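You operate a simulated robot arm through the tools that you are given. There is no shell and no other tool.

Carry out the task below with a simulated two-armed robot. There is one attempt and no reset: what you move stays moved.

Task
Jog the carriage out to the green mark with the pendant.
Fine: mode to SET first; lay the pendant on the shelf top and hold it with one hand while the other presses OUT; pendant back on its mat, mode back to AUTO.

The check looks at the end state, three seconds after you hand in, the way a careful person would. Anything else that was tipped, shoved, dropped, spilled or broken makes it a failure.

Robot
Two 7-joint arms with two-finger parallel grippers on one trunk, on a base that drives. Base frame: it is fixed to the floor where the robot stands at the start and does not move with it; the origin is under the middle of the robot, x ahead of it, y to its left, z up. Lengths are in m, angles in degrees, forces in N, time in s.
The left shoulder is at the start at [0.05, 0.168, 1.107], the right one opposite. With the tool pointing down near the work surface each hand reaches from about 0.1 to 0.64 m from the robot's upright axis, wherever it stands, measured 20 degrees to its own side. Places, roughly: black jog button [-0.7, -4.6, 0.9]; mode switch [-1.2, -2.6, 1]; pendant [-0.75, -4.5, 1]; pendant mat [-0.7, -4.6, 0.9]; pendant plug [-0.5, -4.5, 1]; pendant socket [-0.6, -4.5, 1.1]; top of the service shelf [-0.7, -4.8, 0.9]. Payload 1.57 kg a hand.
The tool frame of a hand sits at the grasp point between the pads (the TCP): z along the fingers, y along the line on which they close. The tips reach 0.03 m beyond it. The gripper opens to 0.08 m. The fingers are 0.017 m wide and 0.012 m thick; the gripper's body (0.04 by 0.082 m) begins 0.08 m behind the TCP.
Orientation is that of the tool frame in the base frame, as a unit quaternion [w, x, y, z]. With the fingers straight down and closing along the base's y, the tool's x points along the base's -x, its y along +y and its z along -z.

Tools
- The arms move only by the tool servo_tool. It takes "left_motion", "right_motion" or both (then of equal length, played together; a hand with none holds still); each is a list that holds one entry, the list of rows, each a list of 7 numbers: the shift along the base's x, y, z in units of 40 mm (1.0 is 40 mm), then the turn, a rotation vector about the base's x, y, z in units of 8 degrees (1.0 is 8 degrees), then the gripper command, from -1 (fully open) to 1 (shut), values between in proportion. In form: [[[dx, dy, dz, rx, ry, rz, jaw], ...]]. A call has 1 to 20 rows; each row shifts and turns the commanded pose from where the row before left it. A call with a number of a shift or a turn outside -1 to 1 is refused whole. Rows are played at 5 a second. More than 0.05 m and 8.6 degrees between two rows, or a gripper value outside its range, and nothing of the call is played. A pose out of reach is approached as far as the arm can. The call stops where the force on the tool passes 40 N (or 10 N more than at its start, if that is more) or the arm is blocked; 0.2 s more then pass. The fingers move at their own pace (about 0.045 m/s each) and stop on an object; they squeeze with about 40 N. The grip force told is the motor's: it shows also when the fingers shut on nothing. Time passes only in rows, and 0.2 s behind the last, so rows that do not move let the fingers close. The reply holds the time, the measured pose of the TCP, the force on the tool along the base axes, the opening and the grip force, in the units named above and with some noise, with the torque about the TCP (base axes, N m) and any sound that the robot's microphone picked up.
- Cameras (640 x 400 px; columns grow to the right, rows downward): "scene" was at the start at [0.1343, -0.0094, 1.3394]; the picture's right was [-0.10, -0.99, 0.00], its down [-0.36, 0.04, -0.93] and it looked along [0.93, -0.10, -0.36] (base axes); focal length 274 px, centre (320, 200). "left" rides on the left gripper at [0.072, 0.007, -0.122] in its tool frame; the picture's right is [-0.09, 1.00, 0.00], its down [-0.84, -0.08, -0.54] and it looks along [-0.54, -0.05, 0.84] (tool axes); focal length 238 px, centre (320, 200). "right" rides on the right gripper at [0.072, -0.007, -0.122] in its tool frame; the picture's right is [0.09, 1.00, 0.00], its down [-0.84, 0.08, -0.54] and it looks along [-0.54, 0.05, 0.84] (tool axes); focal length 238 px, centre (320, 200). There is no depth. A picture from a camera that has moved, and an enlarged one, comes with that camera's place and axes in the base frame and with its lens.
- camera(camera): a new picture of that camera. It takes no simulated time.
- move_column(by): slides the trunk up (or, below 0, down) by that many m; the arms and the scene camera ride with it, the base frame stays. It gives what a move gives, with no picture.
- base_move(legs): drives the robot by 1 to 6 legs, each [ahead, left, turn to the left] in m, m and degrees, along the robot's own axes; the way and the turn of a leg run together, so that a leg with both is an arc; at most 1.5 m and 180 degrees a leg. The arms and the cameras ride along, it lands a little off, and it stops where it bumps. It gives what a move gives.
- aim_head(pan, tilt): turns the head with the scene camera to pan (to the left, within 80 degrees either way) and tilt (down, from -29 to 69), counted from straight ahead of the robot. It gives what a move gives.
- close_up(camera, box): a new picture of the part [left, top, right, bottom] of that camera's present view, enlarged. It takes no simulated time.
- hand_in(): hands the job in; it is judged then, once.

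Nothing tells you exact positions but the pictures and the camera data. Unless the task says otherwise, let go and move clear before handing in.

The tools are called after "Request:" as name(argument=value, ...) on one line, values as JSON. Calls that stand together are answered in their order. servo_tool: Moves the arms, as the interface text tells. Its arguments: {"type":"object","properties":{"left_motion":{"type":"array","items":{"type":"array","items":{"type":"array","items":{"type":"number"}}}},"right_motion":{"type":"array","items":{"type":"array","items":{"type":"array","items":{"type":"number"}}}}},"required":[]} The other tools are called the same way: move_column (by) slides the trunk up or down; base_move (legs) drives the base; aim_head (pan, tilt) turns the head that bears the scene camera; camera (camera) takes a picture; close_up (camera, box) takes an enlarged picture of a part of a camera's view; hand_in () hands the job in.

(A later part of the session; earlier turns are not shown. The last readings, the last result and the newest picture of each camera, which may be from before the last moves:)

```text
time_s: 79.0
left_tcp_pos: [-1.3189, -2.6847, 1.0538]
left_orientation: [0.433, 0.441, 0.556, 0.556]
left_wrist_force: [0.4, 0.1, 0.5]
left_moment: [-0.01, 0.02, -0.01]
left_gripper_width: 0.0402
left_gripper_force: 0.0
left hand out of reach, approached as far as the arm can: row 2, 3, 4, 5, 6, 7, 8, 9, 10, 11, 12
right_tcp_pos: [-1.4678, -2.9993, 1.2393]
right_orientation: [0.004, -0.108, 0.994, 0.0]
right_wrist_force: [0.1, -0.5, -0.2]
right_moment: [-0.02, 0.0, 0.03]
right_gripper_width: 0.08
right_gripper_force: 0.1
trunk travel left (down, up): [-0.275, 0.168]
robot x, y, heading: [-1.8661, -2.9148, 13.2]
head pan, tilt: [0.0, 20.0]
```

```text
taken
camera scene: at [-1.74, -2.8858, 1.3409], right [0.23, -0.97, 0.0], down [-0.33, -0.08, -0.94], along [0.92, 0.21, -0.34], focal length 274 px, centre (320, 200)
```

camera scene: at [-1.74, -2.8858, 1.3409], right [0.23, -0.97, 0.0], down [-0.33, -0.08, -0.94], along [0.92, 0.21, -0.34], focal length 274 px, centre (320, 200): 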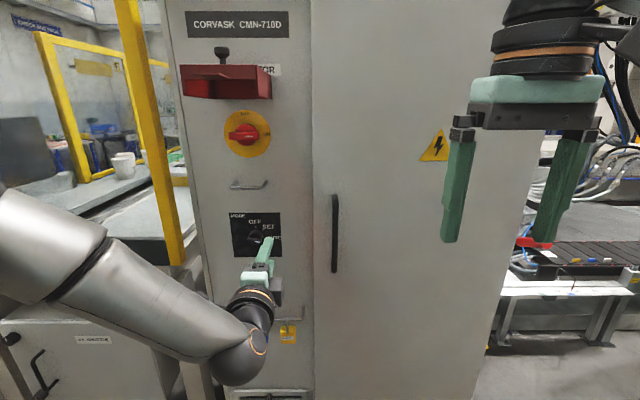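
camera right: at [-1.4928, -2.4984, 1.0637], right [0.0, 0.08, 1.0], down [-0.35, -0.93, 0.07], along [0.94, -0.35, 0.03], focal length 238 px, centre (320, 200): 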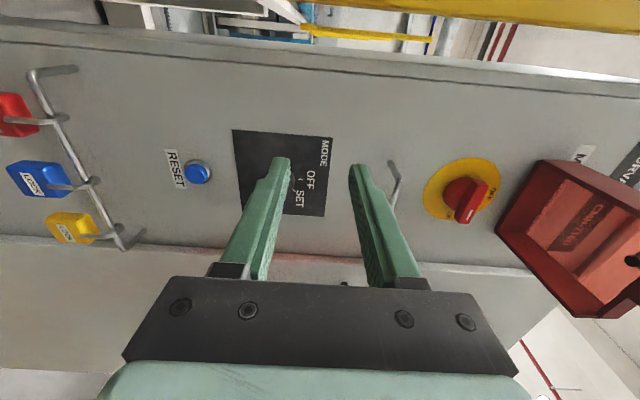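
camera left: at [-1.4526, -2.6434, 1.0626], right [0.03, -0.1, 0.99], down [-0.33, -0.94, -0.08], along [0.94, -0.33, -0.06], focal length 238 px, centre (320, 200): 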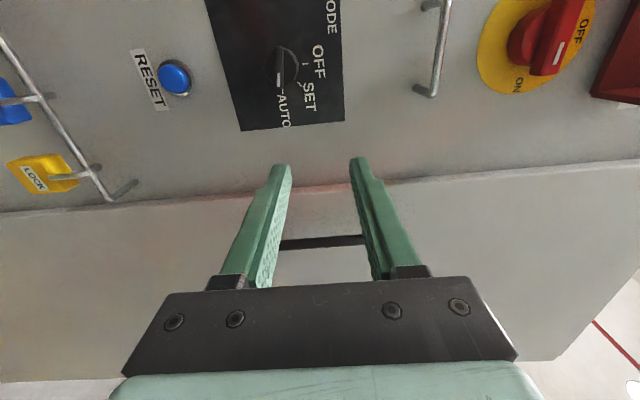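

Both wrists fail only because the hand is too close to the shoulder (over-folded elbow). I'll back the base off by ~9 cm and reach out further instead.

Request:
base_move(legs=[[-0.09, 0.0, 0]])

Request:
servo_tool(left_motion=[[[0.6, 0.143, 0, 0, 0, 0, 0], [0.6, 0.143, 0, 0, 0, 0, 0], [0.6, 0.143, -0.1, 0, 0, 0, 0], [0.4, 0.3, -0.2, 0, 0, 0, 0], [0.2, 0.4, -0.2, 0, 0, 0, 0], [0.1, 0.4, -0.2, 0, 0, 0, 0], [0, 0.4, -0.1, 0, 0, 0, 0]]])

Request:
camera(camera="left")

```text
time_s: 80.0
left_tcp_pos: [-1.4058, -2.7052, 1.0549]
left_orientation: [0.434, 0.44, 0.555, 0.556]
left_wrist_force: [0.1, 0.0, 0.3]
left_moment: [0.0, -0.01, -0.02]
left_gripper_width: 0.04
left_gripper_force: 0.1
right_tcp_pos: [-1.5552, -3.0211, 1.2387]
right_orientation: [0.004, -0.108, 0.994, -0.001]
right_wrist_force: [0.3, -0.3, -0.3]
right_moment: [-0.01, -0.03, 0.0]
right_gripper_width: 0.0798
right_gripper_force: 0.1
trunk travel left (down, up): [-0.275, 0.168]
robot x, y, heading: [-1.9545, -2.9371, 13.0]
head pan, tilt: [0.0, 20.0]
```

```text
time_s: 81.7
left_tcp_pos: [-1.2918, -2.6807, 1.0594]
left_orientation: [0.43, 0.439, 0.56, 0.555]
left_wrist_force: [-0.7, 0.2, -0.3]
left_moment: [0.01, -0.02, 0.01]
left_gripper_width: 0.04
left_gripper_force: 0.0
left hand out of reach, approached as far as the arm can: row 2, 3, 4, 5, 6, 7
right_tcp_pos: [-1.5549, -3.0196, 1.2403]
right_orientation: [0.005, -0.107, 0.994, -0.001]
right_wrist_force: [0.0, 0.0, 0.5]
right_moment: [0.0, 0.03, 0.0]
right_gripper_width: 0.0799
right_gripper_force: 0.0
trunk travel left (down, up): [-0.275, 0.168]
robot x, y, heading: [-1.9554, -2.932, 12.9]
head pan, tilt: [0.0, 20.0]
```

```text
taken
camera left: at [-1.4272, -2.6409, 1.0685], right [0.04, -0.09, 0.99], down [-0.32, -0.94, -0.08], along [0.95, -0.32, -0.06], focal length 238 px, centre (320, 200)
```

left: 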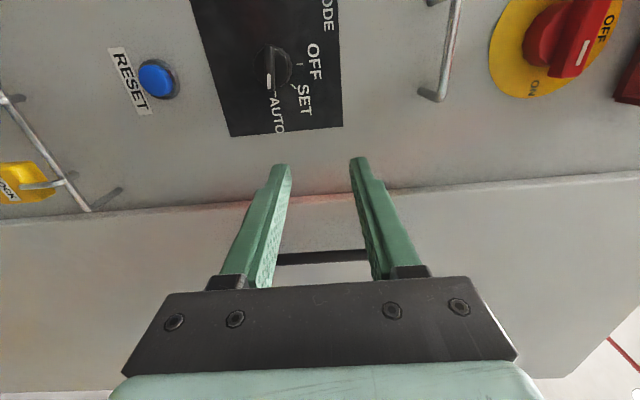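

The wrist limit is on the outward side, so the knob should be near the robot's centreline. I'll shift the base left by 14 cm and bring the left hand back inward to the knob axis.

Request:
base_move(legs=[[0.0, 0.14, 0]])

Request:
servo_tool(left_motion=[[[0.1, -0.5, -0.2, 0, 0, 0, 0], [0.1, -0.5, -0.2, 0, 0, 0, 0], [0.1, -0.5, -0.2, 0, 0, 0, 0], [0.1, -0.3, -0.2, 0, 0, 0, 0]]])

Request:
camera(camera="left")

```text
time_s: 83.5
left_tcp_pos: [-1.325, -2.5447, 1.0596]
left_orientation: [0.43, 0.439, 0.56, 0.556]
left_wrist_force: [-0.4, 0.8, 0.2]
left_moment: [0.01, 0.02, 0.01]
left_gripper_width: 0.0401
left_gripper_force: 0.1
right_tcp_pos: [-1.5866, -2.8833, 1.2395]
right_orientation: [0.005, -0.106, 0.994, -0.001]
right_wrist_force: [0.1, 1.1, 1.0]
right_moment: [-0.03, -0.01, 0.02]
right_gripper_width: 0.0802
right_gripper_force: 0.0
trunk travel left (down, up): [-0.275, 0.168]
robot x, y, heading: [-1.9889, -2.7974, 12.9]
head pan, tilt: [0.0, 20.0]
```

```text
time_s: 84.5
left_tcp_pos: [-1.309, -2.6171, 1.0272]
left_orientation: [0.431, 0.44, 0.559, 0.555]
left_wrist_force: [0.7, 0.3, 0.7]
left_moment: [-0.04, 0.02, -0.03]
left_gripper_width: 0.0399
left_gripper_force: 0.0
right_tcp_pos: [-1.5855, -2.8833, 1.2389]
right_orientation: [0.005, -0.107, 0.994, -0.002]
right_wrist_force: [0.7, -0.3, -0.4]
right_moment: [-0.01, -0.01, 0.03]
right_gripper_width: 0.0798
right_gripper_force: 0.1
trunk travel left (down, up): [-0.275, 0.168]
robot x, y, heading: [-1.9912, -2.8002, 13.0]
head pan, tilt: [0.0, 20.0]
```

```text
taken
camera left: at [-1.443, -2.5766, 1.0367], right [0.04, -0.09, 0.99], down [-0.32, -0.94, -0.08], along [0.95, -0.32, -0.06], focal length 238 px, centre (320, 200)
```

left: 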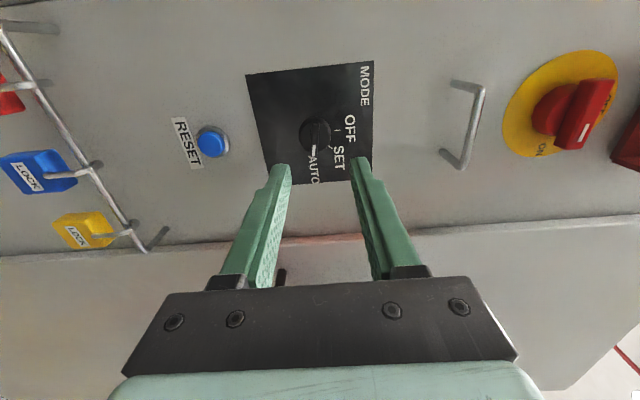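

The hand now reaches the knob axis. A close-up gives the fine alignment between the fingers and the bar.

Request:
close_up(camera="left", box=[240, 60, 400, 160])

Request:
close_up(camera="scene", box=[240, 180, 400, 280])

```text
4.00 times, centred on (320, 110) of left
camera zoom: at [-1.443, -2.5766, 1.0367], right [0.04, -0.09, 0.99], down [-0.32, -0.94, -0.08], along [0.95, -0.32, -0.06], focal length 953 px, centre (320, 560)
```

zoom: 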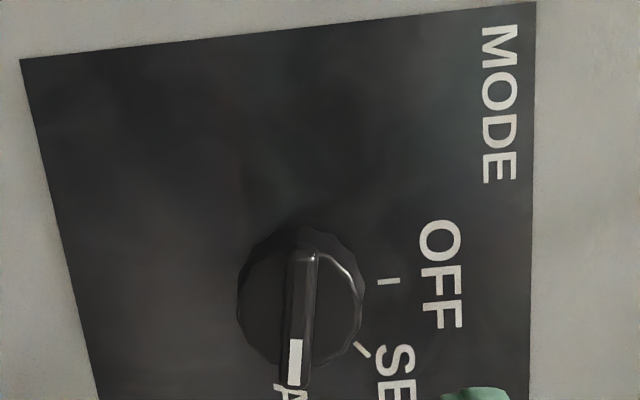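

```text
4.00 times, centred on (320, 230) of scene
camera zoom: at [-1.8576, -2.7692, 1.3409], right [0.22, -0.97, 0.0], down [-0.33, -0.08, -0.94], along [0.92, 0.21, -0.34], focal length 1097 px, centre (320, 80)
```

zoom: 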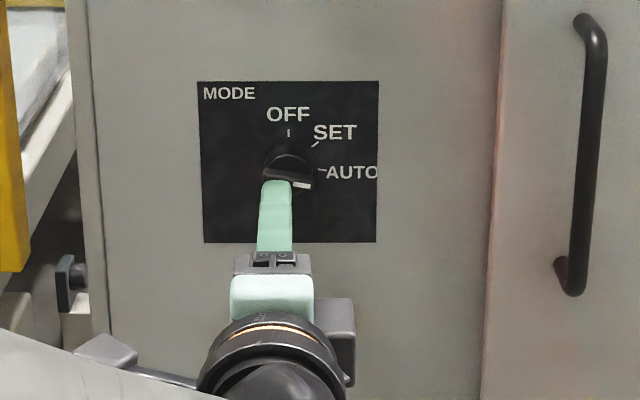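

The bar centre triangulates consistently at (-1.196, -2.596, 1.021). I'll correct the small lateral error and advance until the fingertips are just short of the bar.

Request:
servo_tool(left_motion=[[[0.435, 0.063, -0.0375, 0, 0, 0, 0], [0.435, 0.063, -0.0375, 0, 0, 0, 0], [0.435, 0.063, -0.0375, 0, 0, 0, 0], [0.435, 0.063, -0.0375, 0, 0, 0, 0]]])

Request:
close_up(camera="left", box=[220, 60, 420, 185])

Request:
close_up(camera="scene", box=[260, 190, 360, 252])

```text
time_s: 85.5
left_tcp_pos: [-1.2395, -2.607, 1.0219]
left_orientation: [0.43, 0.439, 0.56, 0.555]
left_wrist_force: [-0.4, 0.3, 0.3]
left_moment: [0.0, -0.02, 0.0]
left_gripper_width: 0.0401
left_gripper_force: 0.0
right_tcp_pos: [-1.5851, -2.8848, 1.2404]
right_orientation: [0.005, -0.106, 0.994, -0.001]
right_wrist_force: [0.5, 0.1, -0.8]
right_moment: [0.01, 0.02, -0.02]
right_gripper_width: 0.0801
right_gripper_force: 0.0
trunk travel left (down, up): [-0.275, 0.168]
robot x, y, heading: [-1.9891, -2.7971, 13.0]
head pan, tilt: [0.0, 20.0]
```

```text
3.20 times, centred on (320, 122) of left
camera zoom: at [-1.3732, -2.5667, 1.0309], right [0.04, -0.09, 0.99], down [-0.32, -0.94, -0.08], along [0.95, -0.32, -0.06], focal length 763 px, centre (320, 448)
```

zoom: 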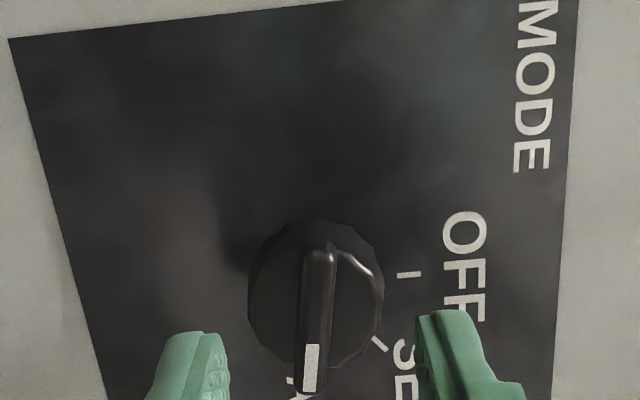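

```text
6.40 times, centred on (310, 221) of scene
camera zoom: at [-1.8575, -2.7692, 1.3409], right [0.22, -0.97, 0.0], down [-0.33, -0.08, -0.94], along [0.92, 0.21, -0.34], focal length 1755 px, centre (384, 66)
```

zoom: 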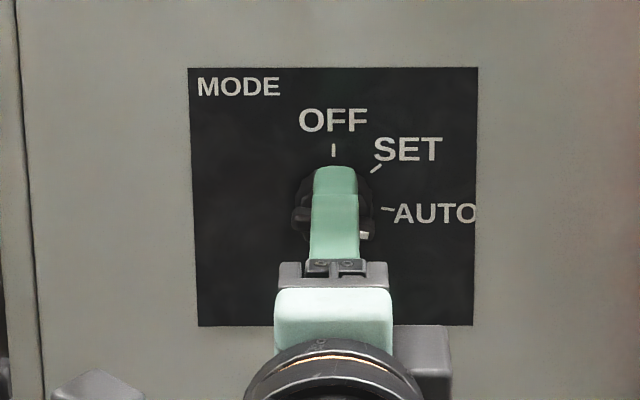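

The fingers straddle the bar nicely. I'll advance 27 mm (stopping if there's contact) and close.

Request:
servo_tool(left_motion=[[[0.22, 0.055, 0, 0, 0, 0, 0], [0.22, 0.055, 0, 0, 0, 0, 0], [0.22, 0.055, 0, 0, 0, 0, 0]]])

Request:
close_up(camera="left", box=[220, 60, 420, 185])

```text
time_s: 86.3
left_tcp_pos: [-1.2213, -2.6041, 1.0213]
left_orientation: [0.43, 0.44, 0.559, 0.556]
left_wrist_force: [0.0, 0.1, -0.7]
left_moment: [0.03, 0.0, 0.02]
left_gripper_width: 0.04
left_gripper_force: 0.1
left hand out of reach, approached as far as the arm can: row 3
right_tcp_pos: [-1.5869, -2.883, 1.2397]
right_orientation: [0.005, -0.107, 0.994, -0.001]
right_wrist_force: [0.5, 0.4, 0.1]
right_moment: [-0.05, 0.01, 0.0]
right_gripper_width: 0.0799
right_gripper_force: 0.1
trunk travel left (down, up): [-0.275, 0.168]
robot x, y, heading: [-1.9899, -2.799, 13.1]
head pan, tilt: [0.0, 20.0]
```

```text
3.20 times, centred on (320, 122) of left
camera zoom: at [-1.3556, -2.563, 1.0306], right [0.04, -0.09, 1.0], down [-0.32, -0.94, -0.08], along [0.95, -0.32, -0.06], focal length 763 px, centre (320, 448)
```

zoom: 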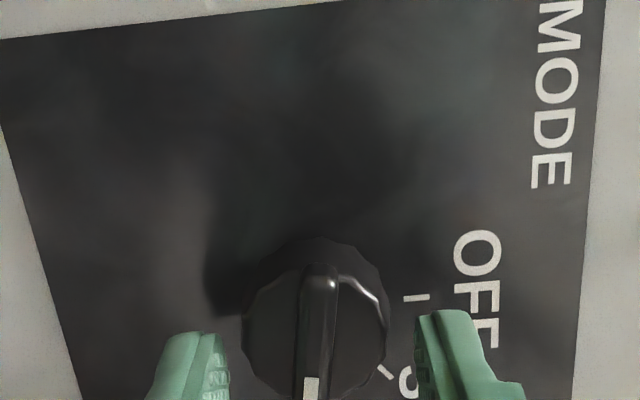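

The arm is now at full stretch. I'll retract the hand a bit, drive the base 7 cm ahead, and approach again.

Request:
servo_tool(left_motion=[[[-0.65, -0.163, 0, 0, 0, 0, 0], [-0.65, -0.163, 0, 0, 0, 0, 0], [-0.65, -0.163, 0, 0, 0, 0, 0], [-0.65, -0.163, 0, 0, 0, 0, 0]]])

Request:
base_move(legs=[[0.07, 0.0, 0]])

Request:
close_up(camera="left", box=[220, 60, 420, 185])

```text
time_s: 87.3
left_tcp_pos: [-1.3262, -2.6278, 1.0219]
left_orientation: [0.431, 0.439, 0.561, 0.555]
left_wrist_force: [1.0, -0.3, -0.2]
left_moment: [0.03, -0.01, 0.0]
left_gripper_width: 0.0397
left_gripper_force: 0.1
right_tcp_pos: [-1.5862, -2.8832, 1.2394]
right_orientation: [0.005, -0.106, 0.994, -0.001]
right_wrist_force: [-0.9, 0.5, -0.4]
right_moment: [0.0, 0.02, -0.02]
right_gripper_width: 0.0798
right_gripper_force: 0.0
trunk travel left (down, up): [-0.275, 0.168]
robot x, y, heading: [-1.9906, -2.7996, 13.0]
head pan, tilt: [0.0, 20.0]
```

```text
time_s: 88.3
left_tcp_pos: [-1.2571, -2.6142, 1.0207]
left_orientation: [0.431, 0.44, 0.559, 0.555]
left_wrist_force: [-0.6, 0.3, 0.1]
left_moment: [0.0, -0.02, 0.02]
left_gripper_width: 0.04
left_gripper_force: 0.0
right_tcp_pos: [-1.5177, -2.8692, 1.2392]
right_orientation: [0.005, -0.106, 0.994, -0.001]
right_wrist_force: [0.4, -0.3, -0.6]
right_moment: [-0.02, 0.05, -0.01]
right_gripper_width: 0.0799
right_gripper_force: 0.1
trunk travel left (down, up): [-0.275, 0.168]
robot x, y, heading: [-1.9237, -2.783, 12.8]
head pan, tilt: [0.0, 20.0]
```

```text
3.20 times, centred on (320, 122) of left
camera zoom: at [-1.3908, -2.5736, 1.0305], right [0.04, -0.09, 0.99], down [-0.32, -0.94, -0.08], along [0.95, -0.32, -0.06], focal length 763 px, centre (320, 448)
```

zoom: 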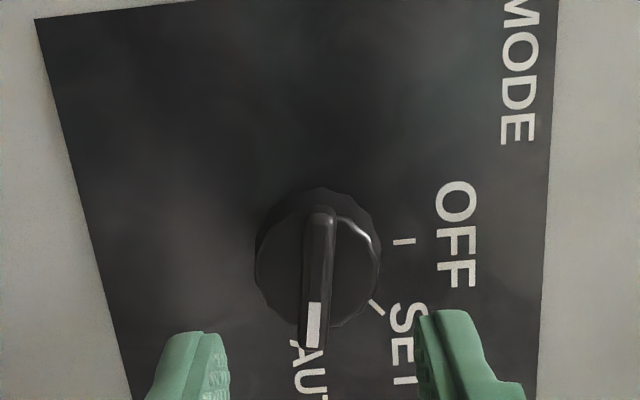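

Request:
servo_tool(left_motion=[[[0.271, 0.086, 0, 0, 0, 0, 0], [0.271, 0.086, 0, 0, 0, 0, 0], [0.271, 0.086, 0, 0, 0, 0, 0], [0.271, 0.086, 0, 0, 0, 0, 0]]])

Request:
camera(camera="left")

Request:
close_up(camera="scene", box=[260, 190, 360, 252])

```text
time_s: 89.3
left_tcp_pos: [-1.2144, -2.5992, 1.0215]
left_orientation: [0.431, 0.44, 0.559, 0.555]
left_wrist_force: [0.2, -0.3, 0.4]
left_moment: [0.01, -0.01, -0.02]
left_gripper_width: 0.04
left_gripper_force: 0.1
right_tcp_pos: [-1.5174, -2.8692, 1.2396]
right_orientation: [0.005, -0.106, 0.994, -0.001]
right_wrist_force: [-0.1, 0.5, 0.9]
right_moment: [0.02, 0.0, -0.01]
right_gripper_width: 0.0799
right_gripper_force: 0.0
trunk travel left (down, up): [-0.275, 0.168]
robot x, y, heading: [-1.921, -2.7847, 12.7]
head pan, tilt: [0.0, 20.0]
```

```text
taken
camera left: at [-1.3487, -2.5609, 1.0307], right [0.04, -0.09, 0.99], down [-0.32, -0.94, -0.08], along [0.95, -0.32, -0.06], focal length 238 px, centre (320, 200)
```

left: 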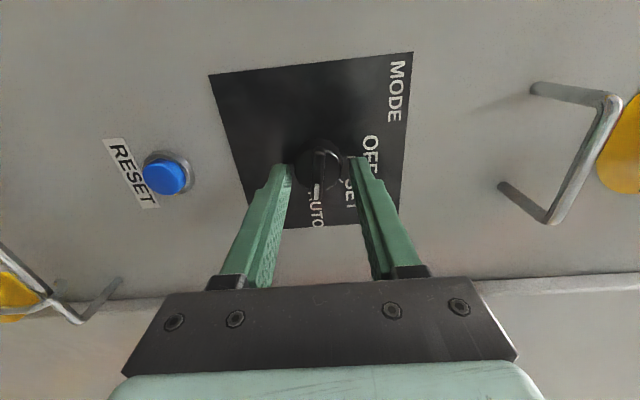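

```text
6.40 times, centred on (310, 221) of scene
camera zoom: at [-1.79, -2.7538, 1.3409], right [0.22, -0.97, 0.0], down [-0.33, -0.08, -0.94], along [0.92, 0.21, -0.34], focal length 1755 px, centre (384, 66)
```

zoom: 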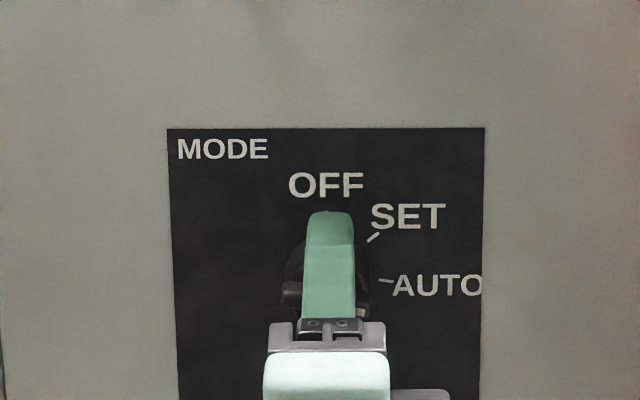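

The fingertips overlap the bar by about a centimetre with no contact force. Closing now.

Request:
servo_tool(left_motion=[[[0, 0, 0, 0, 0, 0, 0.5], [0, 0, 0, 0, 0, 0, 1], [0, 0, 0, 0, 0, 0, 1], [0, 0, 0, 0, 0, 0, 1]]])

Request:
camera(camera="left")

```text
time_s: 90.3
left_tcp_pos: [-1.2146, -2.6004, 1.0209]
left_orientation: [0.431, 0.44, 0.56, 0.555]
left_wrist_force: [-1.7, -0.3, -4.6]
left_moment: [-0.07, 0.12, -0.04]
left_gripper_width: 0.0319
left_gripper_force: 40.5
right_tcp_pos: [-1.5173, -2.8684, 1.2386]
right_orientation: [0.005, -0.107, 0.994, -0.001]
right_wrist_force: [0.1, 0.2, -0.6]
right_moment: [-0.02, -0.04, 0.01]
right_gripper_width: 0.0801
right_gripper_force: 0.1
trunk travel left (down, up): [-0.275, 0.168]
robot x, y, heading: [-1.9194, -2.7829, 12.9]
head pan, tilt: [0.0, 20.0]
```

```text
taken
camera left: at [-1.3488, -2.5609, 1.0298], right [0.04, -0.09, 0.99], down [-0.33, -0.94, -0.07], along [0.94, -0.32, -0.07], focal length 238 px, centre (320, 200)
```

left: 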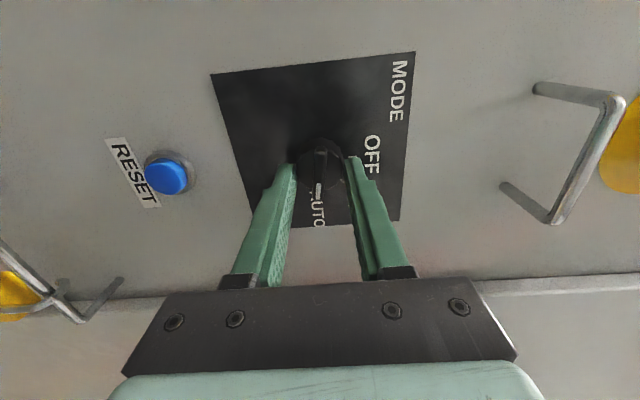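

The fingers closed on the knob's round body (32 mm wide) rather than the bar. I'll open, back off ~7 mm, and close on the bar itself.

Request:
servo_tool(left_motion=[[[0, 0, 0, 0, 0, 0, 0], [0, 0, 0, 0, 0, 0, 0], [-0.17, -0.042, 0, 0, 0, 0, 0], [0, 0, 0, 0, 0, 0, 0.5], [0, 0, 0, 0, 0, 0, 1], [0, 0, 0, 0, 0, 0, 1], [0, 0, 0, 0, 0, 0, 1]]])

Request:
camera(camera="left")

```text
time_s: 91.9
left_tcp_pos: [-1.2212, -2.6025, 1.0203]
left_orientation: [0.429, 0.442, 0.561, 0.554]
left_wrist_force: [-4.5, -0.5, -7.5]
left_moment: [0.0, -0.14, 0.02]
left_gripper_width: 0.0081
left_gripper_force: 26.6
right_tcp_pos: [-1.5175, -2.8682, 1.2391]
right_orientation: [0.004, -0.107, 0.994, -0.001]
right_wrist_force: [0.2, 0.4, -0.2]
right_moment: [-0.01, 0.03, -0.01]
right_gripper_width: 0.0801
right_gripper_force: 0.1
trunk travel left (down, up): [-0.275, 0.168]
robot x, y, heading: [-1.9237, -2.7835, 12.7]
head pan, tilt: [0.0, 20.0]
```

```text
taken
camera left: at [-1.3557, -2.5626, 1.03], right [0.04, -0.09, 0.99], down [-0.33, -0.94, -0.07], along [0.94, -0.32, -0.07], focal length 238 px, centre (320, 200)
```

left: 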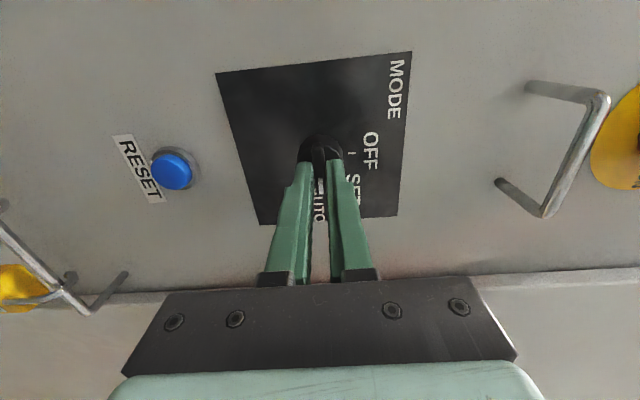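

The bar is gripped (8 mm). Now I turn the hand 45° counter-clockwise about the knob axis toward SET.

Request:
servo_tool(left_motion=[[[0, 0, 0, -0.912, -0.2175, 0, 1], [0, 0, 0, -0.912, -0.2175, 0, 1], [0, 0, 0, -0.912, -0.2175, 0, 1], [0, 0, 0, -0.912, -0.2175, 0, 1], [0, 0, 0, -0.912, -0.2175, 0, 1], [0, 0, 0, -0.912, -0.2175, 0, 1], [0, 0, 0, 0, 0, 0, 1]]])

Request:
camera(camera="left")

Request:
close_up(camera="scene", box=[260, 190, 360, 252])

```text
time_s: 93.5
left_tcp_pos: [-1.2224, -2.6035, 1.0213]
left_orientation: [0.612, 0.197, 0.685, 0.343]
left_wrist_force: [-15.4, -2.2, -8.2]
left_moment: [-0.08, 0.31, 0.53]
left_gripper_width: 0.0077
left_gripper_force: 27.3
right_tcp_pos: [-1.5192, -2.868, 1.2398]
right_orientation: [0.006, -0.106, 0.994, -0.001]
right_wrist_force: [0.2, 1.0, 0.3]
right_moment: [-0.02, 0.04, 0.01]
right_gripper_width: 0.0798
right_gripper_force: 0.0
trunk travel left (down, up): [-0.275, 0.168]
robot x, y, heading: [-1.923, -2.7822, 12.9]
head pan, tilt: [0.0, 20.0]
```

```text
taken
camera left: at [-1.3525, -2.5761, 0.9783], right [-0.13, 0.62, 0.77], down [-0.37, -0.75, 0.54], along [0.92, -0.21, 0.33], focal length 238 px, centre (320, 200)
```

left: 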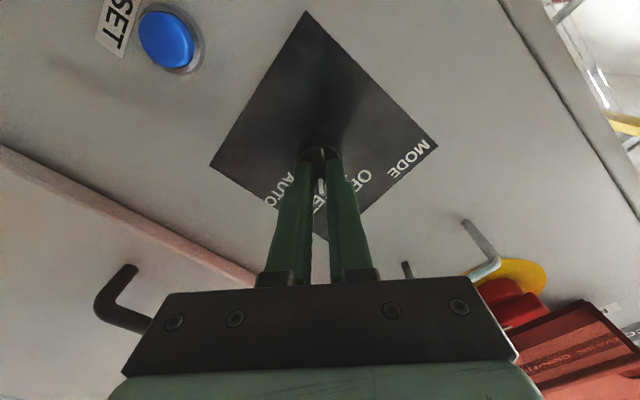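

```text
6.40 times, centred on (310, 221) of scene
camera zoom: at [-1.791, -2.7539, 1.341], right [0.22, -0.97, 0.0], down [-0.33, -0.08, -0.94], along [0.92, 0.21, -0.34], focal length 1755 px, centre (384, 66)
```

zoom: 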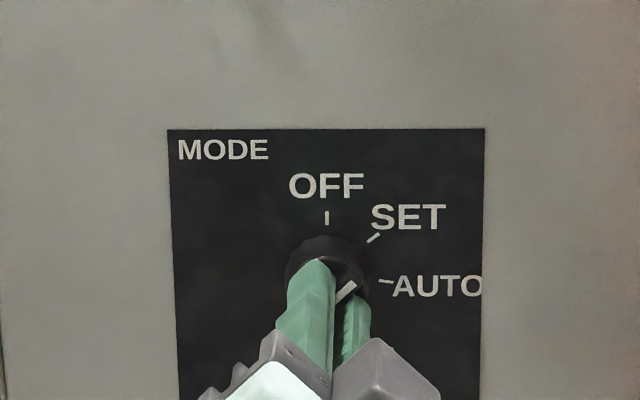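

The bar now points at SET. I'll open, withdraw straight back along the axis and confirm.

Request:
servo_tool(left_motion=[[[0, 0, 0, 0, 0, 0, 0.3], [0, 0, 0, 0, 0, 0, 0], [0, 0, 0, 0, 0, 0, 0], [-0.4, -0.097, 0, 0, 0, 0, 0], [-0.6, -0.146, 0, 0, 0, 0, 0], [-0.6, -0.146, 0, 0, 0, 0, 0], [-0.6, -0.146, 0, 0, 0, 0, 0], [-0.6, -0.146, 0, 0, 0, 0, 0]]])

Request:
close_up(camera="left", box=[220, 60, 420, 185])

Request:
close_up(camera="scene", box=[260, 190, 360, 252])

```text
time_s: 95.3
left_tcp_pos: [-1.3313, -2.6273, 1.0207]
left_orientation: [0.612, 0.197, 0.685, 0.344]
left_wrist_force: [-0.1, 0.2, 0.0]
left_moment: [0.03, 0.0, -0.05]
left_gripper_width: 0.04
left_gripper_force: 0.0
right_tcp_pos: [-1.5187, -2.8695, 1.2393]
right_orientation: [0.004, -0.106, 0.994, -0.001]
right_wrist_force: [0.8, -0.1, 0.4]
right_moment: [-0.02, -0.01, -0.01]
right_gripper_width: 0.08
right_gripper_force: 0.0
trunk travel left (down, up): [-0.275, 0.168]
robot x, y, heading: [-1.9196, -2.7821, 12.7]
head pan, tilt: [0.0, 20.0]
```

```text
3.20 times, centred on (320, 122) of left
camera zoom: at [-1.4622, -2.6026, 0.9775], right [-0.14, 0.62, 0.77], down [-0.37, -0.76, 0.54], along [0.92, -0.21, 0.33], focal length 763 px, centre (320, 448)
```

zoom: 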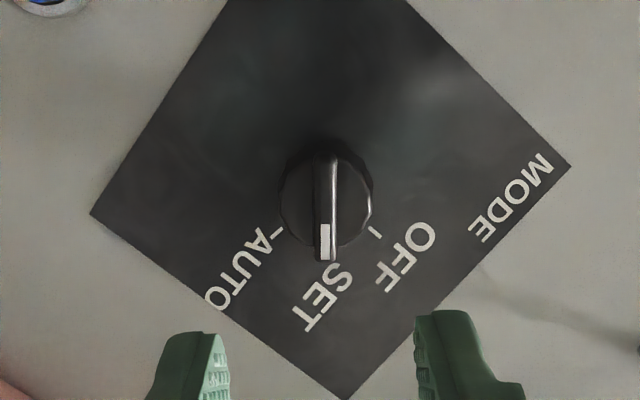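

```text
6.40 times, centred on (310, 221) of scene
camera zoom: at [-1.7903, -2.7539, 1.341], right [0.22, -0.97, 0.0], down [-0.33, -0.08, -0.94], along [0.92, 0.21, -0.34], focal length 1755 px, centre (384, 66)
```

zoom: 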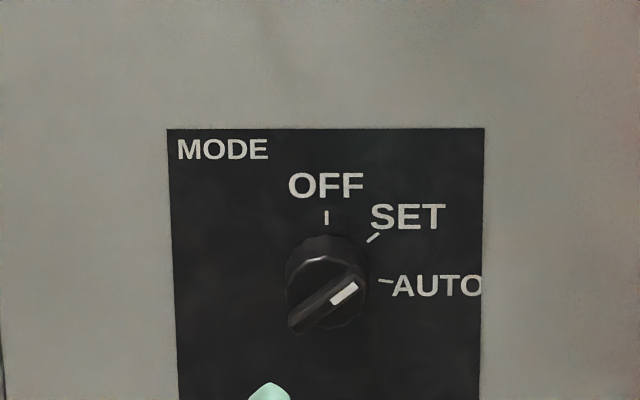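

SET is confirmed. I'll fold the left arm back to its travel pose before driving on.

Request:
servo_tool(left_motion=[[[-0.5, -0.12, 0.3, -0.912, -0.2175, 0, 0], [-0.5, -0.12, 0.3, -0.912, -0.2175, 0, 0], [-0.5, -0.12, 0.3, -0.912, -0.2175, 0, 0], [-0.5, -0.12, 0.3, -0.912, -0.2175, 0, 0], [-0.5, -0.12, 0.3, -0.912, -0.2175, 0, 0], [-0.5, -0.12, 0.3, -0.912, -0.2175, 0, 0]]])

Request:
servo_tool(left_motion=[[[-0.275, 0.23, 0.283, -0.2175, 0.912, 0, -1], [-0.275, 0.23, 0.283, -0.2175, 0.912, 0, -1], [-0.275, 0.23, 0.283, -0.2175, 0.912, 0, -1], [-0.275, 0.23, 0.283, -0.2175, 0.912, 0, -1], [-0.275, 0.23, 0.283, -0.2175, 0.912, 0, -1], [-0.275, 0.23, 0.283, -0.2175, 0.912, 0, -1], [-0.275, 0.23, 0.283, -0.2175, 0.912, 0, -1], [-0.275, 0.23, 0.283, -0.2175, 0.912, 0, -1], [-0.275, 0.23, 0.283, -0.2175, 0.912, 0, -1], [-0.275, 0.23, 0.283, -0.2175, 0.912, 0, -1], [-0.275, 0.23, 0.283, -0.2175, 0.912, 0, -1], [-0.275, 0.23, 0.283, -0.2175, 0.912, 0, -1]]])

Request:
aim_head(pan=-50, tilt=15)

Request:
camera(camera="scene")

```text
time_s: 96.7
left_tcp_pos: [-1.4531, -2.6573, 1.0954]
left_orientation: [0.699, -0.078, 0.707, 0.079]
left_wrist_force: [-0.4, -0.2, -0.6]
left_moment: [0.01, -0.01, 0.02]
left_gripper_width: 0.0403
left_gripper_force: 0.0
right_tcp_pos: [-1.5189, -2.8676, 1.239]
right_orientation: [0.004, -0.107, 0.994, -0.001]
right_wrist_force: [-0.1, 0.6, 0.2]
right_moment: [0.01, 0.0, 0.0]
right_gripper_width: 0.0799
right_gripper_force: 0.0
trunk travel left (down, up): [-0.275, 0.168]
robot x, y, heading: [-1.9212, -2.7825, 12.7]
head pan, tilt: [0.0, 20.0]
```

```text
time_s: 99.3
left_tcp_pos: [-1.5857, -2.5488, 1.2298]
left_orientation: [-0.006, -0.115, 0.993, -0.008]
left_wrist_force: [0.4, 0.2, 0.9]
left_moment: [0.01, 0.0, 0.02]
left_gripper_width: 0.08
left_gripper_force: 0.1
right_tcp_pos: [-1.5185, -2.8676, 1.2398]
right_orientation: [0.005, -0.106, 0.994, -0.001]
right_wrist_force: [0.8, -0.8, 0.0]
right_moment: [0.01, -0.04, -0.03]
right_gripper_width: 0.08
right_gripper_force: 0.0
trunk travel left (down, up): [-0.275, 0.168]
robot x, y, heading: [-1.9219, -2.7805, 12.8]
head pan, tilt: [0.0, 20.0]
```

```text
time_s: 100.5
left_tcp_pos: [-1.5849, -2.5488, 1.2284]
left_orientation: [-0.005, -0.114, 0.993, -0.007]
left_wrist_force: [-0.2, 0.0, 0.3]
left_moment: [-0.03, -0.04, 0.02]
left_gripper_width: 0.0801
left_gripper_force: 0.0
right_tcp_pos: [-1.5189, -2.8678, 1.239]
right_orientation: [0.005, -0.107, 0.994, -0.002]
right_wrist_force: [-0.4, -0.3, 1.7]
right_moment: [0.02, 0.0, 0.0]
right_gripper_width: 0.0799
right_gripper_force: 0.0
trunk travel left (down, up): [-0.275, 0.168]
robot x, y, heading: [-1.9209, -2.7832, 12.9]
head pan, tilt: [-50.0, 15.0]
```

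```text
taken
camera scene: at [-1.8064, -2.8309, 1.3491], right [-0.6, -0.8, 0.0], down [-0.21, 0.16, -0.97], along [0.77, -0.58, -0.26], focal length 274 px, centre (320, 200)
```

scene: 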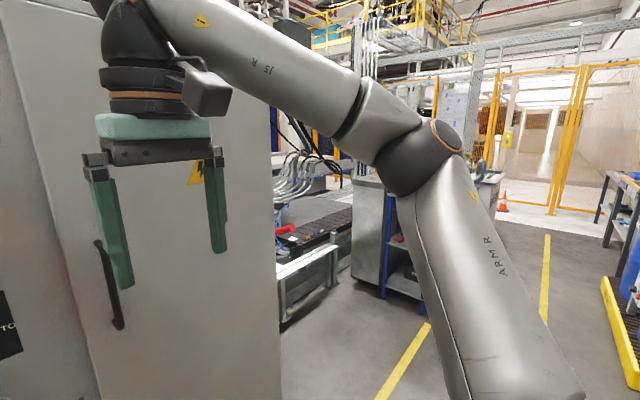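

Next is the pendant area, around (-0.7, -4.6). I'll turn to face -y and drive down the aisle.

Request:
base_move(legs=[[0, 0, -102.8], [0.9, 0, 0]])

Request:
aim_head(pan=40, tilt=15)

Request:
camera(camera="scene")

Request:
aim_head(pan=0, tilt=15)

Request:
camera(camera="scene")

```text
time_s: 109.6
left_tcp_pos: [-1.7685, -4.065, 1.2289]
left_orientation: [-0.008, 0.707, 0.707, 0.0]
left_wrist_force: [0.0, -0.4, -0.2]
left_moment: [0.01, 0.02, -0.01]
left_gripper_width: 0.0799
left_gripper_force: 0.0
right_tcp_pos: [-2.096, -4.0576, 1.2399]
right_orientation: [0.002, 0.712, 0.702, -0.004]
right_wrist_force: [0.4, -0.7, 0.2]
right_moment: [0.0, -0.01, 0.0]
right_gripper_width: 0.0799
right_gripper_force: 0.0
trunk travel left (down, up): [-0.275, 0.168]
robot x, y, heading: [-1.9242, -3.6795, -90.1]
head pan, tilt: [-50.0, 15.0]
```

```text
time_s: 111.2
left_tcp_pos: [-1.7689, -4.064, 1.229]
left_orientation: [-0.009, 0.706, 0.708, 0.0]
left_wrist_force: [0.7, 0.1, 0.1]
left_moment: [-0.01, -0.01, -0.02]
left_gripper_width: 0.0801
left_gripper_force: 0.0
right_tcp_pos: [-2.0954, -4.0554, 1.2391]
right_orientation: [0.002, 0.712, 0.702, -0.004]
right_wrist_force: [-0.8, 0.5, 0.1]
right_moment: [0.0, 0.04, 0.02]
right_gripper_width: 0.0798
right_gripper_force: 0.0
trunk travel left (down, up): [-0.275, 0.168]
robot x, y, heading: [-1.9209, -3.6835, -90.4]
head pan, tilt: [40.0, 15.0]
```

```text
taken
camera scene: at [-1.8608, -3.7945, 1.3491], right [-0.77, -0.64, 0.0], down [-0.17, 0.2, -0.97], along [0.62, -0.74, -0.26], focal length 274 px, centre (320, 200)
```

scene: 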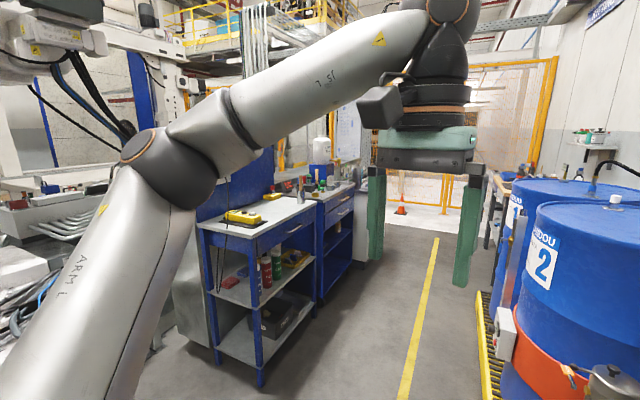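

```text
time_s: 112.3
left_tcp_pos: [-1.769, -4.0635, 1.229]
left_orientation: [-0.009, 0.707, 0.707, 0.0]
left_wrist_force: [0.6, -0.1, -1.0]
left_moment: [-0.01, 0.0, 0.02]
left_gripper_width: 0.0799
left_gripper_force: 0.0
right_tcp_pos: [-2.0957, -4.0576, 1.2395]
right_orientation: [0.002, 0.713, 0.701, -0.005]
right_wrist_force: [0.5, 1.2, -0.1]
right_moment: [-0.04, 0.01, 0.0]
right_gripper_width: 0.0799
right_gripper_force: 0.0
trunk travel left (down, up): [-0.275, 0.168]
robot x, y, heading: [-1.9181, -3.684, -90.5]
head pan, tilt: [0.0, 15.0]
```

```text
taken
camera scene: at [-1.9208, -3.8162, 1.3491], right [-1.0, 0.0, 0.0], down [0.0, 0.26, -0.97], along [0.0, -0.97, -0.26], focal length 274 px, centre (320, 200)
```

scene: 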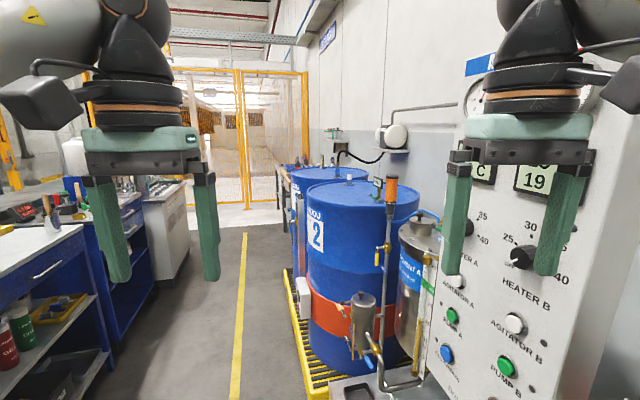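

The pendant (yellow) lies on a blue service shelf at about (-0.78, -4.5). There's an agitator panel close on my right, so I'll shift left first, then drive on and turn to face the shelf.

Request:
base_move(legs=[[0.3, 0.35, 0.4], [0.6, 0, 0], [0, 0, 90]])

Request:
aim_head(pan=0, tilt=30)

Request:
camera(camera="scene")

```text
time_s: 122.8
left_tcp_pos: [-1.1748, -4.4132, 1.2296]
left_orientation: [-0.006, -0.015, 1.0, -0.007]
left_wrist_force: [-0.2, 0.8, 0.1]
left_moment: [0.01, 0.01, 0.01]
left_gripper_width: 0.0801
left_gripper_force: 0.0
right_tcp_pos: [-1.1715, -4.7396, 1.2389]
right_orientation: [0.004, -0.008, 1.0, -0.002]
right_wrist_force: [-0.2, 0.0, -0.6]
right_moment: [-0.02, -0.02, -0.01]
right_gripper_width: 0.0801
right_gripper_force: 0.0
trunk travel left (down, up): [-0.275, 0.168]
robot x, y, heading: [-1.5509, -4.5773, 1.2]
head pan, tilt: [0.0, 15.0]
```

```text
time_s: 123.5
left_tcp_pos: [-1.1745, -4.4144, 1.229]
left_orientation: [-0.006, -0.016, 1.0, -0.007]
left_wrist_force: [-0.8, 0.1, 0.2]
left_moment: [-0.02, 0.0, -0.02]
left_gripper_width: 0.0798
left_gripper_force: 0.0
right_tcp_pos: [-1.1714, -4.7398, 1.2394]
right_orientation: [0.005, -0.008, 1.0, -0.002]
right_wrist_force: [0.9, 0.5, 0.1]
right_moment: [-0.01, -0.02, 0.01]
right_gripper_width: 0.0799
right_gripper_force: 0.1
trunk travel left (down, up): [-0.275, 0.168]
robot x, y, heading: [-1.5534, -4.5769, 1.6]
head pan, tilt: [0.0, 30.0]
```

```text
taken
camera scene: at [-1.4188, -4.5743, 1.3249], right [0.03, -1.0, 0.0], down [-0.5, -0.01, -0.87], along [0.87, 0.02, -0.5], focal length 274 px, centre (320, 200)
```

scene: 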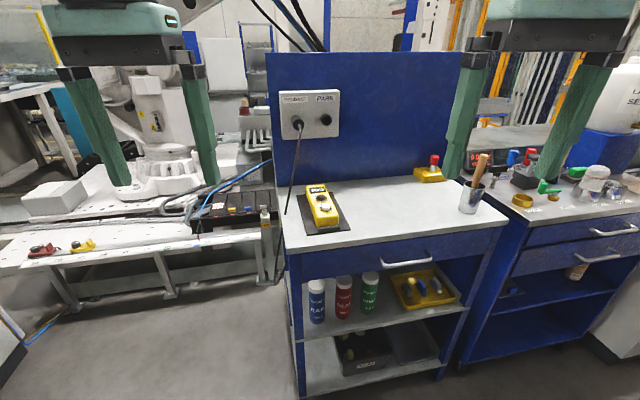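

Request:
close_up(camera="scene", box=[270, 80, 370, 240])

Request:
close_up(camera="scene", box=[290, 175, 370, 238])

Request:
close_up(camera="scene", box=[380, 130, 520, 230])

Request:
close_up(camera="scene", box=[0, 140, 290, 300])

```text
2.50 times, centred on (320, 160) of scene
camera zoom: at [-1.4188, -4.5743, 1.3249], right [0.03, -1.0, 0.0], down [-0.5, -0.01, -0.87], along [0.87, 0.02, -0.5], focal length 686 px, centre (320, 300)
```

zoom: 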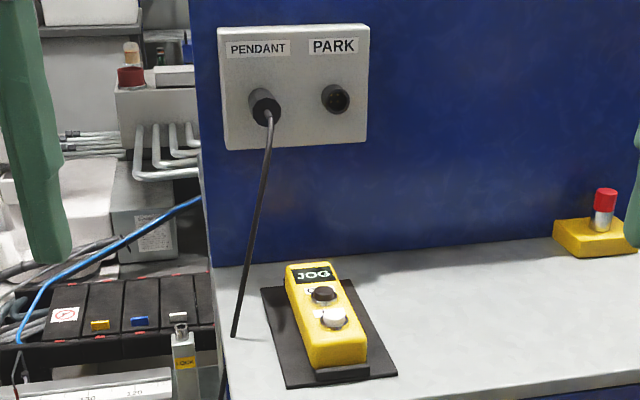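

```text
6.35 times, centred on (330, 206) of scene
camera zoom: at [-1.4188, -4.5743, 1.3249], right [0.03, -1.0, 0.0], down [-0.5, -0.01, -0.87], along [0.87, 0.02, -0.5], focal length 1741 px, centre (256, 159)
```

zoom: 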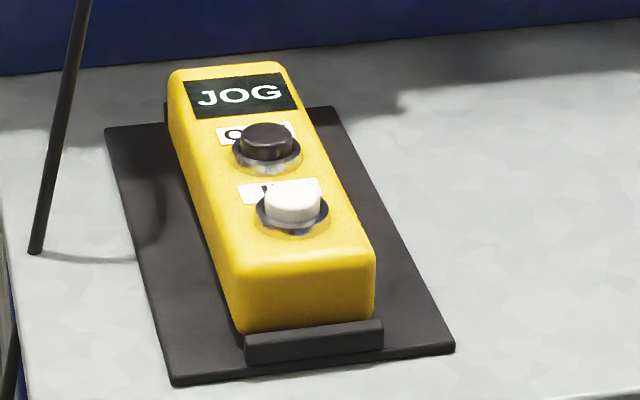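

```text
4.00 times, centred on (450, 180) of scene
camera zoom: at [-1.4188, -4.5743, 1.3249], right [0.03, -1.0, 0.0], down [-0.5, -0.01, -0.87], along [0.87, 0.02, -0.5], focal length 1097 px, centre (-200, 280)
```

zoom: 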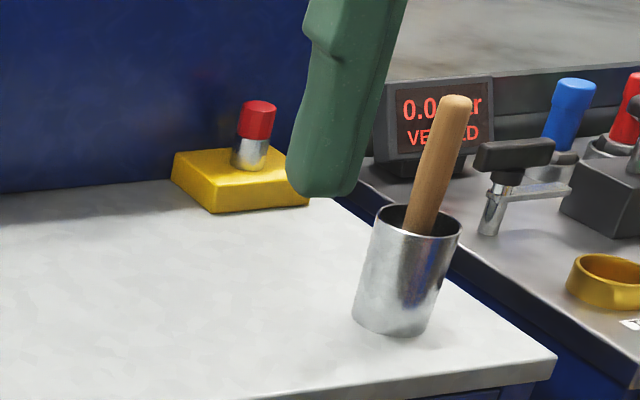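

```text
2.21 times, centred on (145, 220) of scene
camera zoom: at [-1.4188, -4.5743, 1.3249], right [0.03, -1.0, 0.0], down [-0.5, -0.01, -0.87], along [0.87, 0.02, -0.5], focal length 605 px, centre (706, 156)
```

zoom: 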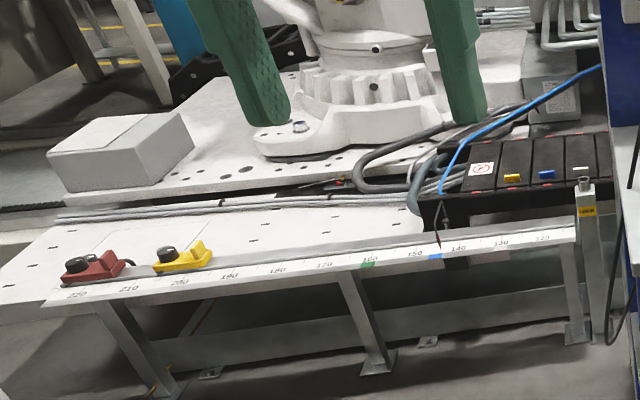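

The pendant lies on a black mat at the left of the shelf (shelf also yawed ~13°); black button is OUT, white is IN. The carriage is on the rail to the left with its pointer near 144 and the green mark near 158. I'll square up to the shelf and move closer.

Request:
base_move(legs=[[0, 0, 11.4], [0.15, -0.26, 0]])

Request:
aim_head(pan=10, tilt=45)

Request:
camera(camera="scene")

Request:
camera(camera="left")

Request:
camera(camera="right")

```text
time_s: 127.2
left_tcp_pos: [-1.0106, -4.5656, 1.2284]
left_orientation: [-0.006, -0.115, 0.993, -0.006]
left_wrist_force: [-0.5, -0.1, -0.3]
left_moment: [0.03, 0.03, -0.03]
left_gripper_width: 0.0801
left_gripper_force: 0.0
right_tcp_pos: [-0.9435, -4.8862, 1.2401]
right_orientation: [0.004, -0.107, 0.994, -0.002]
right_wrist_force: [-0.6, 0.1, -0.9]
right_moment: [0.01, -0.02, 0.01]
right_gripper_width: 0.08
right_gripper_force: 0.1
trunk travel left (down, up): [-0.275, 0.168]
robot x, y, heading: [-1.3477, -4.8003, 12.7]
head pan, tilt: [0.0, 30.0]
```

```text
time_s: 128.0
left_tcp_pos: [-1.0115, -4.5661, 1.2302]
left_orientation: [-0.005, -0.115, 0.993, -0.007]
left_wrist_force: [-0.4, 0.1, -0.9]
left_moment: [0.01, 0.0, -0.03]
left_gripper_width: 0.0799
left_gripper_force: 0.1
right_tcp_pos: [-0.9444, -4.885, 1.239]
right_orientation: [0.005, -0.107, 0.994, -0.001]
right_wrist_force: [0.1, 0.3, -0.8]
right_moment: [0.0, -0.01, 0.03]
right_gripper_width: 0.0799
right_gripper_force: 0.2
trunk travel left (down, up): [-0.275, 0.168]
robot x, y, heading: [-1.3498, -4.8004, 12.9]
head pan, tilt: [10.0, 45.0]
```

```text
taken
camera scene: at [-1.2314, -4.7604, 1.3023], right [0.39, -0.92, 0.0], down [-0.65, -0.28, -0.71], along [0.65, 0.28, -0.71], focal length 274 px, centre (320, 200)
```

scene: 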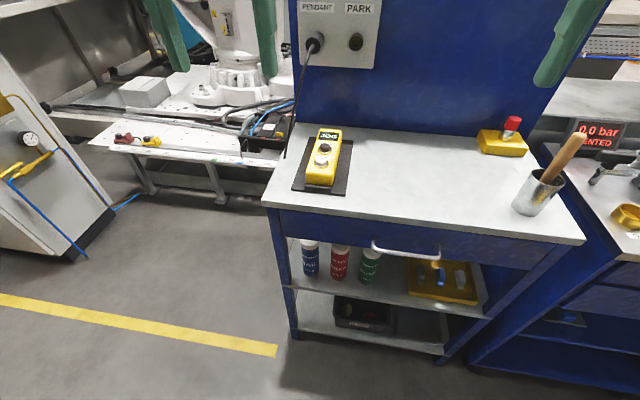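

```text
taken
camera left: at [-1.0796, -4.5735, 1.3522], right [-0.14, 0.99, -0.01], down [0.84, 0.12, 0.53], along [0.53, 0.06, -0.85], focal length 238 px, centre (320, 200)
```

left: 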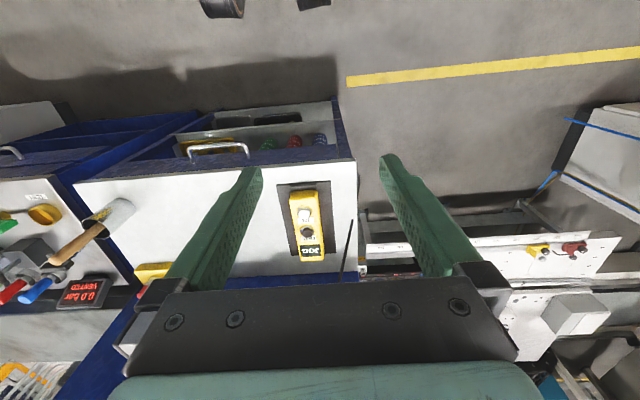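

```text
taken
camera right: at [-1.014, -4.9076, 1.3617], right [-0.3, 0.95, 0.0], down [0.8, 0.25, 0.55], along [0.52, 0.16, -0.84], focal length 238 px, centre (320, 200)
```

right: 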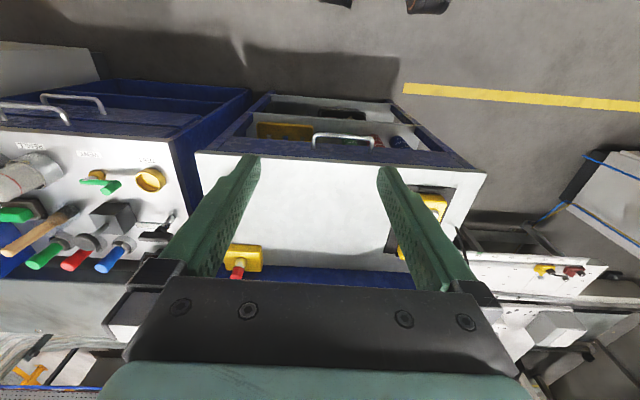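

Good views of the pendant from two cameras. I'll zoom to triangulate the pendant, mat and shelf height.

Request:
close_up(camera="scene", box=[260, 110, 380, 210])

Request:
close_up(camera="left", box=[260, 160, 380, 280])

Request:
close_up(camera="scene", box=[90, 70, 310, 210])

```text
4.00 times, centred on (320, 160) of scene
camera zoom: at [-1.2314, -4.7604, 1.3023], right [0.39, -0.92, 0.0], down [-0.65, -0.28, -0.71], along [0.65, 0.28, -0.71], focal length 1097 px, centre (320, 360)
```

zoom: 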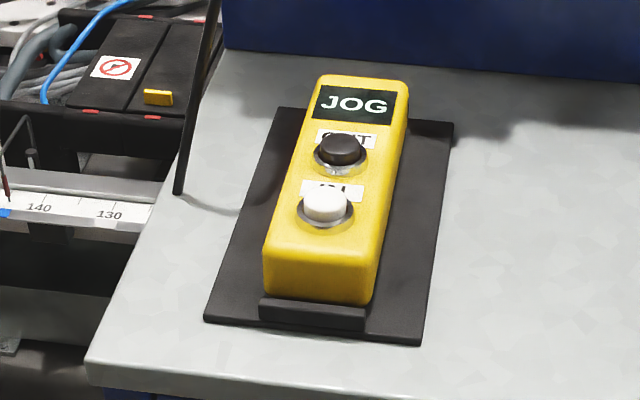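

```text
3.33 times, centred on (320, 220) of left
camera zoom: at [-1.0796, -4.5735, 1.3522], right [-0.14, 0.99, -0.01], down [0.84, 0.12, 0.53], along [0.53, 0.06, -0.85], focal length 794 px, centre (320, 133)
```

zoom: 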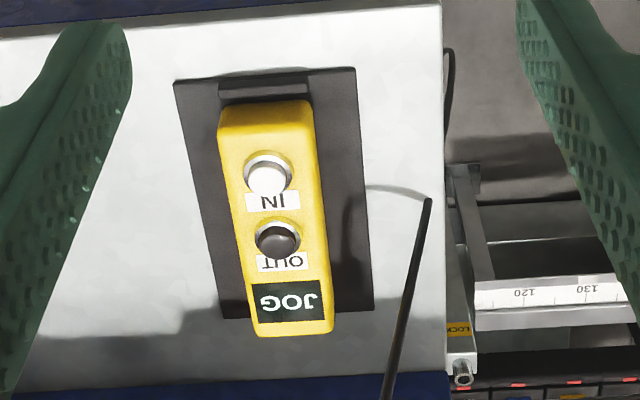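

```text
2.86 times, centred on (200, 140) of scene
camera zoom: at [-1.2314, -4.7604, 1.3023], right [0.39, -0.92, 0.0], down [-0.65, -0.28, -0.71], along [0.65, 0.28, -0.71], focal length 783 px, centre (663, 371)
```

zoom: 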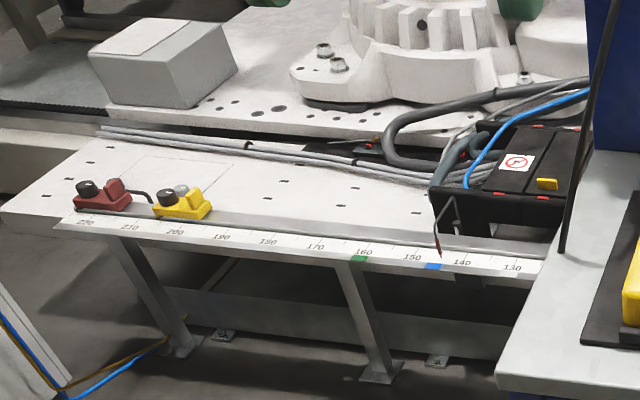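

Triangulation: shelf top z≈0.885, mat centre (-0.724, -4.559) yaw ≈13°, pendant centred on it, black OUT button about (-0.744, -4.563, 0.945). I need to get ~14 cm closer; checking base-to-shelf clearance first.

Request:
aim_head(pan=0, tilt=69)

Request:
camera(camera="scene")

```text
time_s: 128.8
left_tcp_pos: [-1.0099, -4.565, 1.2287]
left_orientation: [-0.005, -0.115, 0.993, -0.006]
left_wrist_force: [-0.6, -1.2, 0.3]
left_moment: [0.03, 0.01, 0.02]
left_gripper_width: 0.0799
left_gripper_force: 0.0
right_tcp_pos: [-0.9437, -4.8864, 1.2383]
right_orientation: [0.005, -0.107, 0.994, -0.001]
right_wrist_force: [0.0, 1.1, -0.2]
right_moment: [-0.01, -0.01, 0.0]
right_gripper_width: 0.08
right_gripper_force: 0.0
trunk travel left (down, up): [-0.275, 0.168]
robot x, y, heading: [-1.3482, -4.7995, 13.1]
head pan, tilt: [0.0, 68.8]
```

```text
taken
camera scene: at [-1.2518, -4.7795, 1.2734], right [0.22, -0.97, 0.0], down [-0.91, -0.21, -0.36], along [0.35, 0.08, -0.93], focal length 274 px, centre (320, 200)
```

scene: 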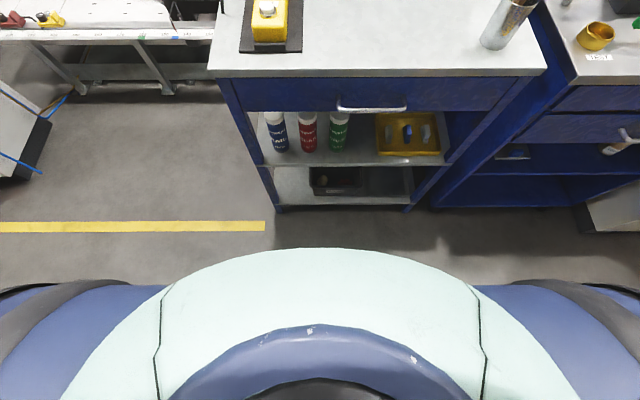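

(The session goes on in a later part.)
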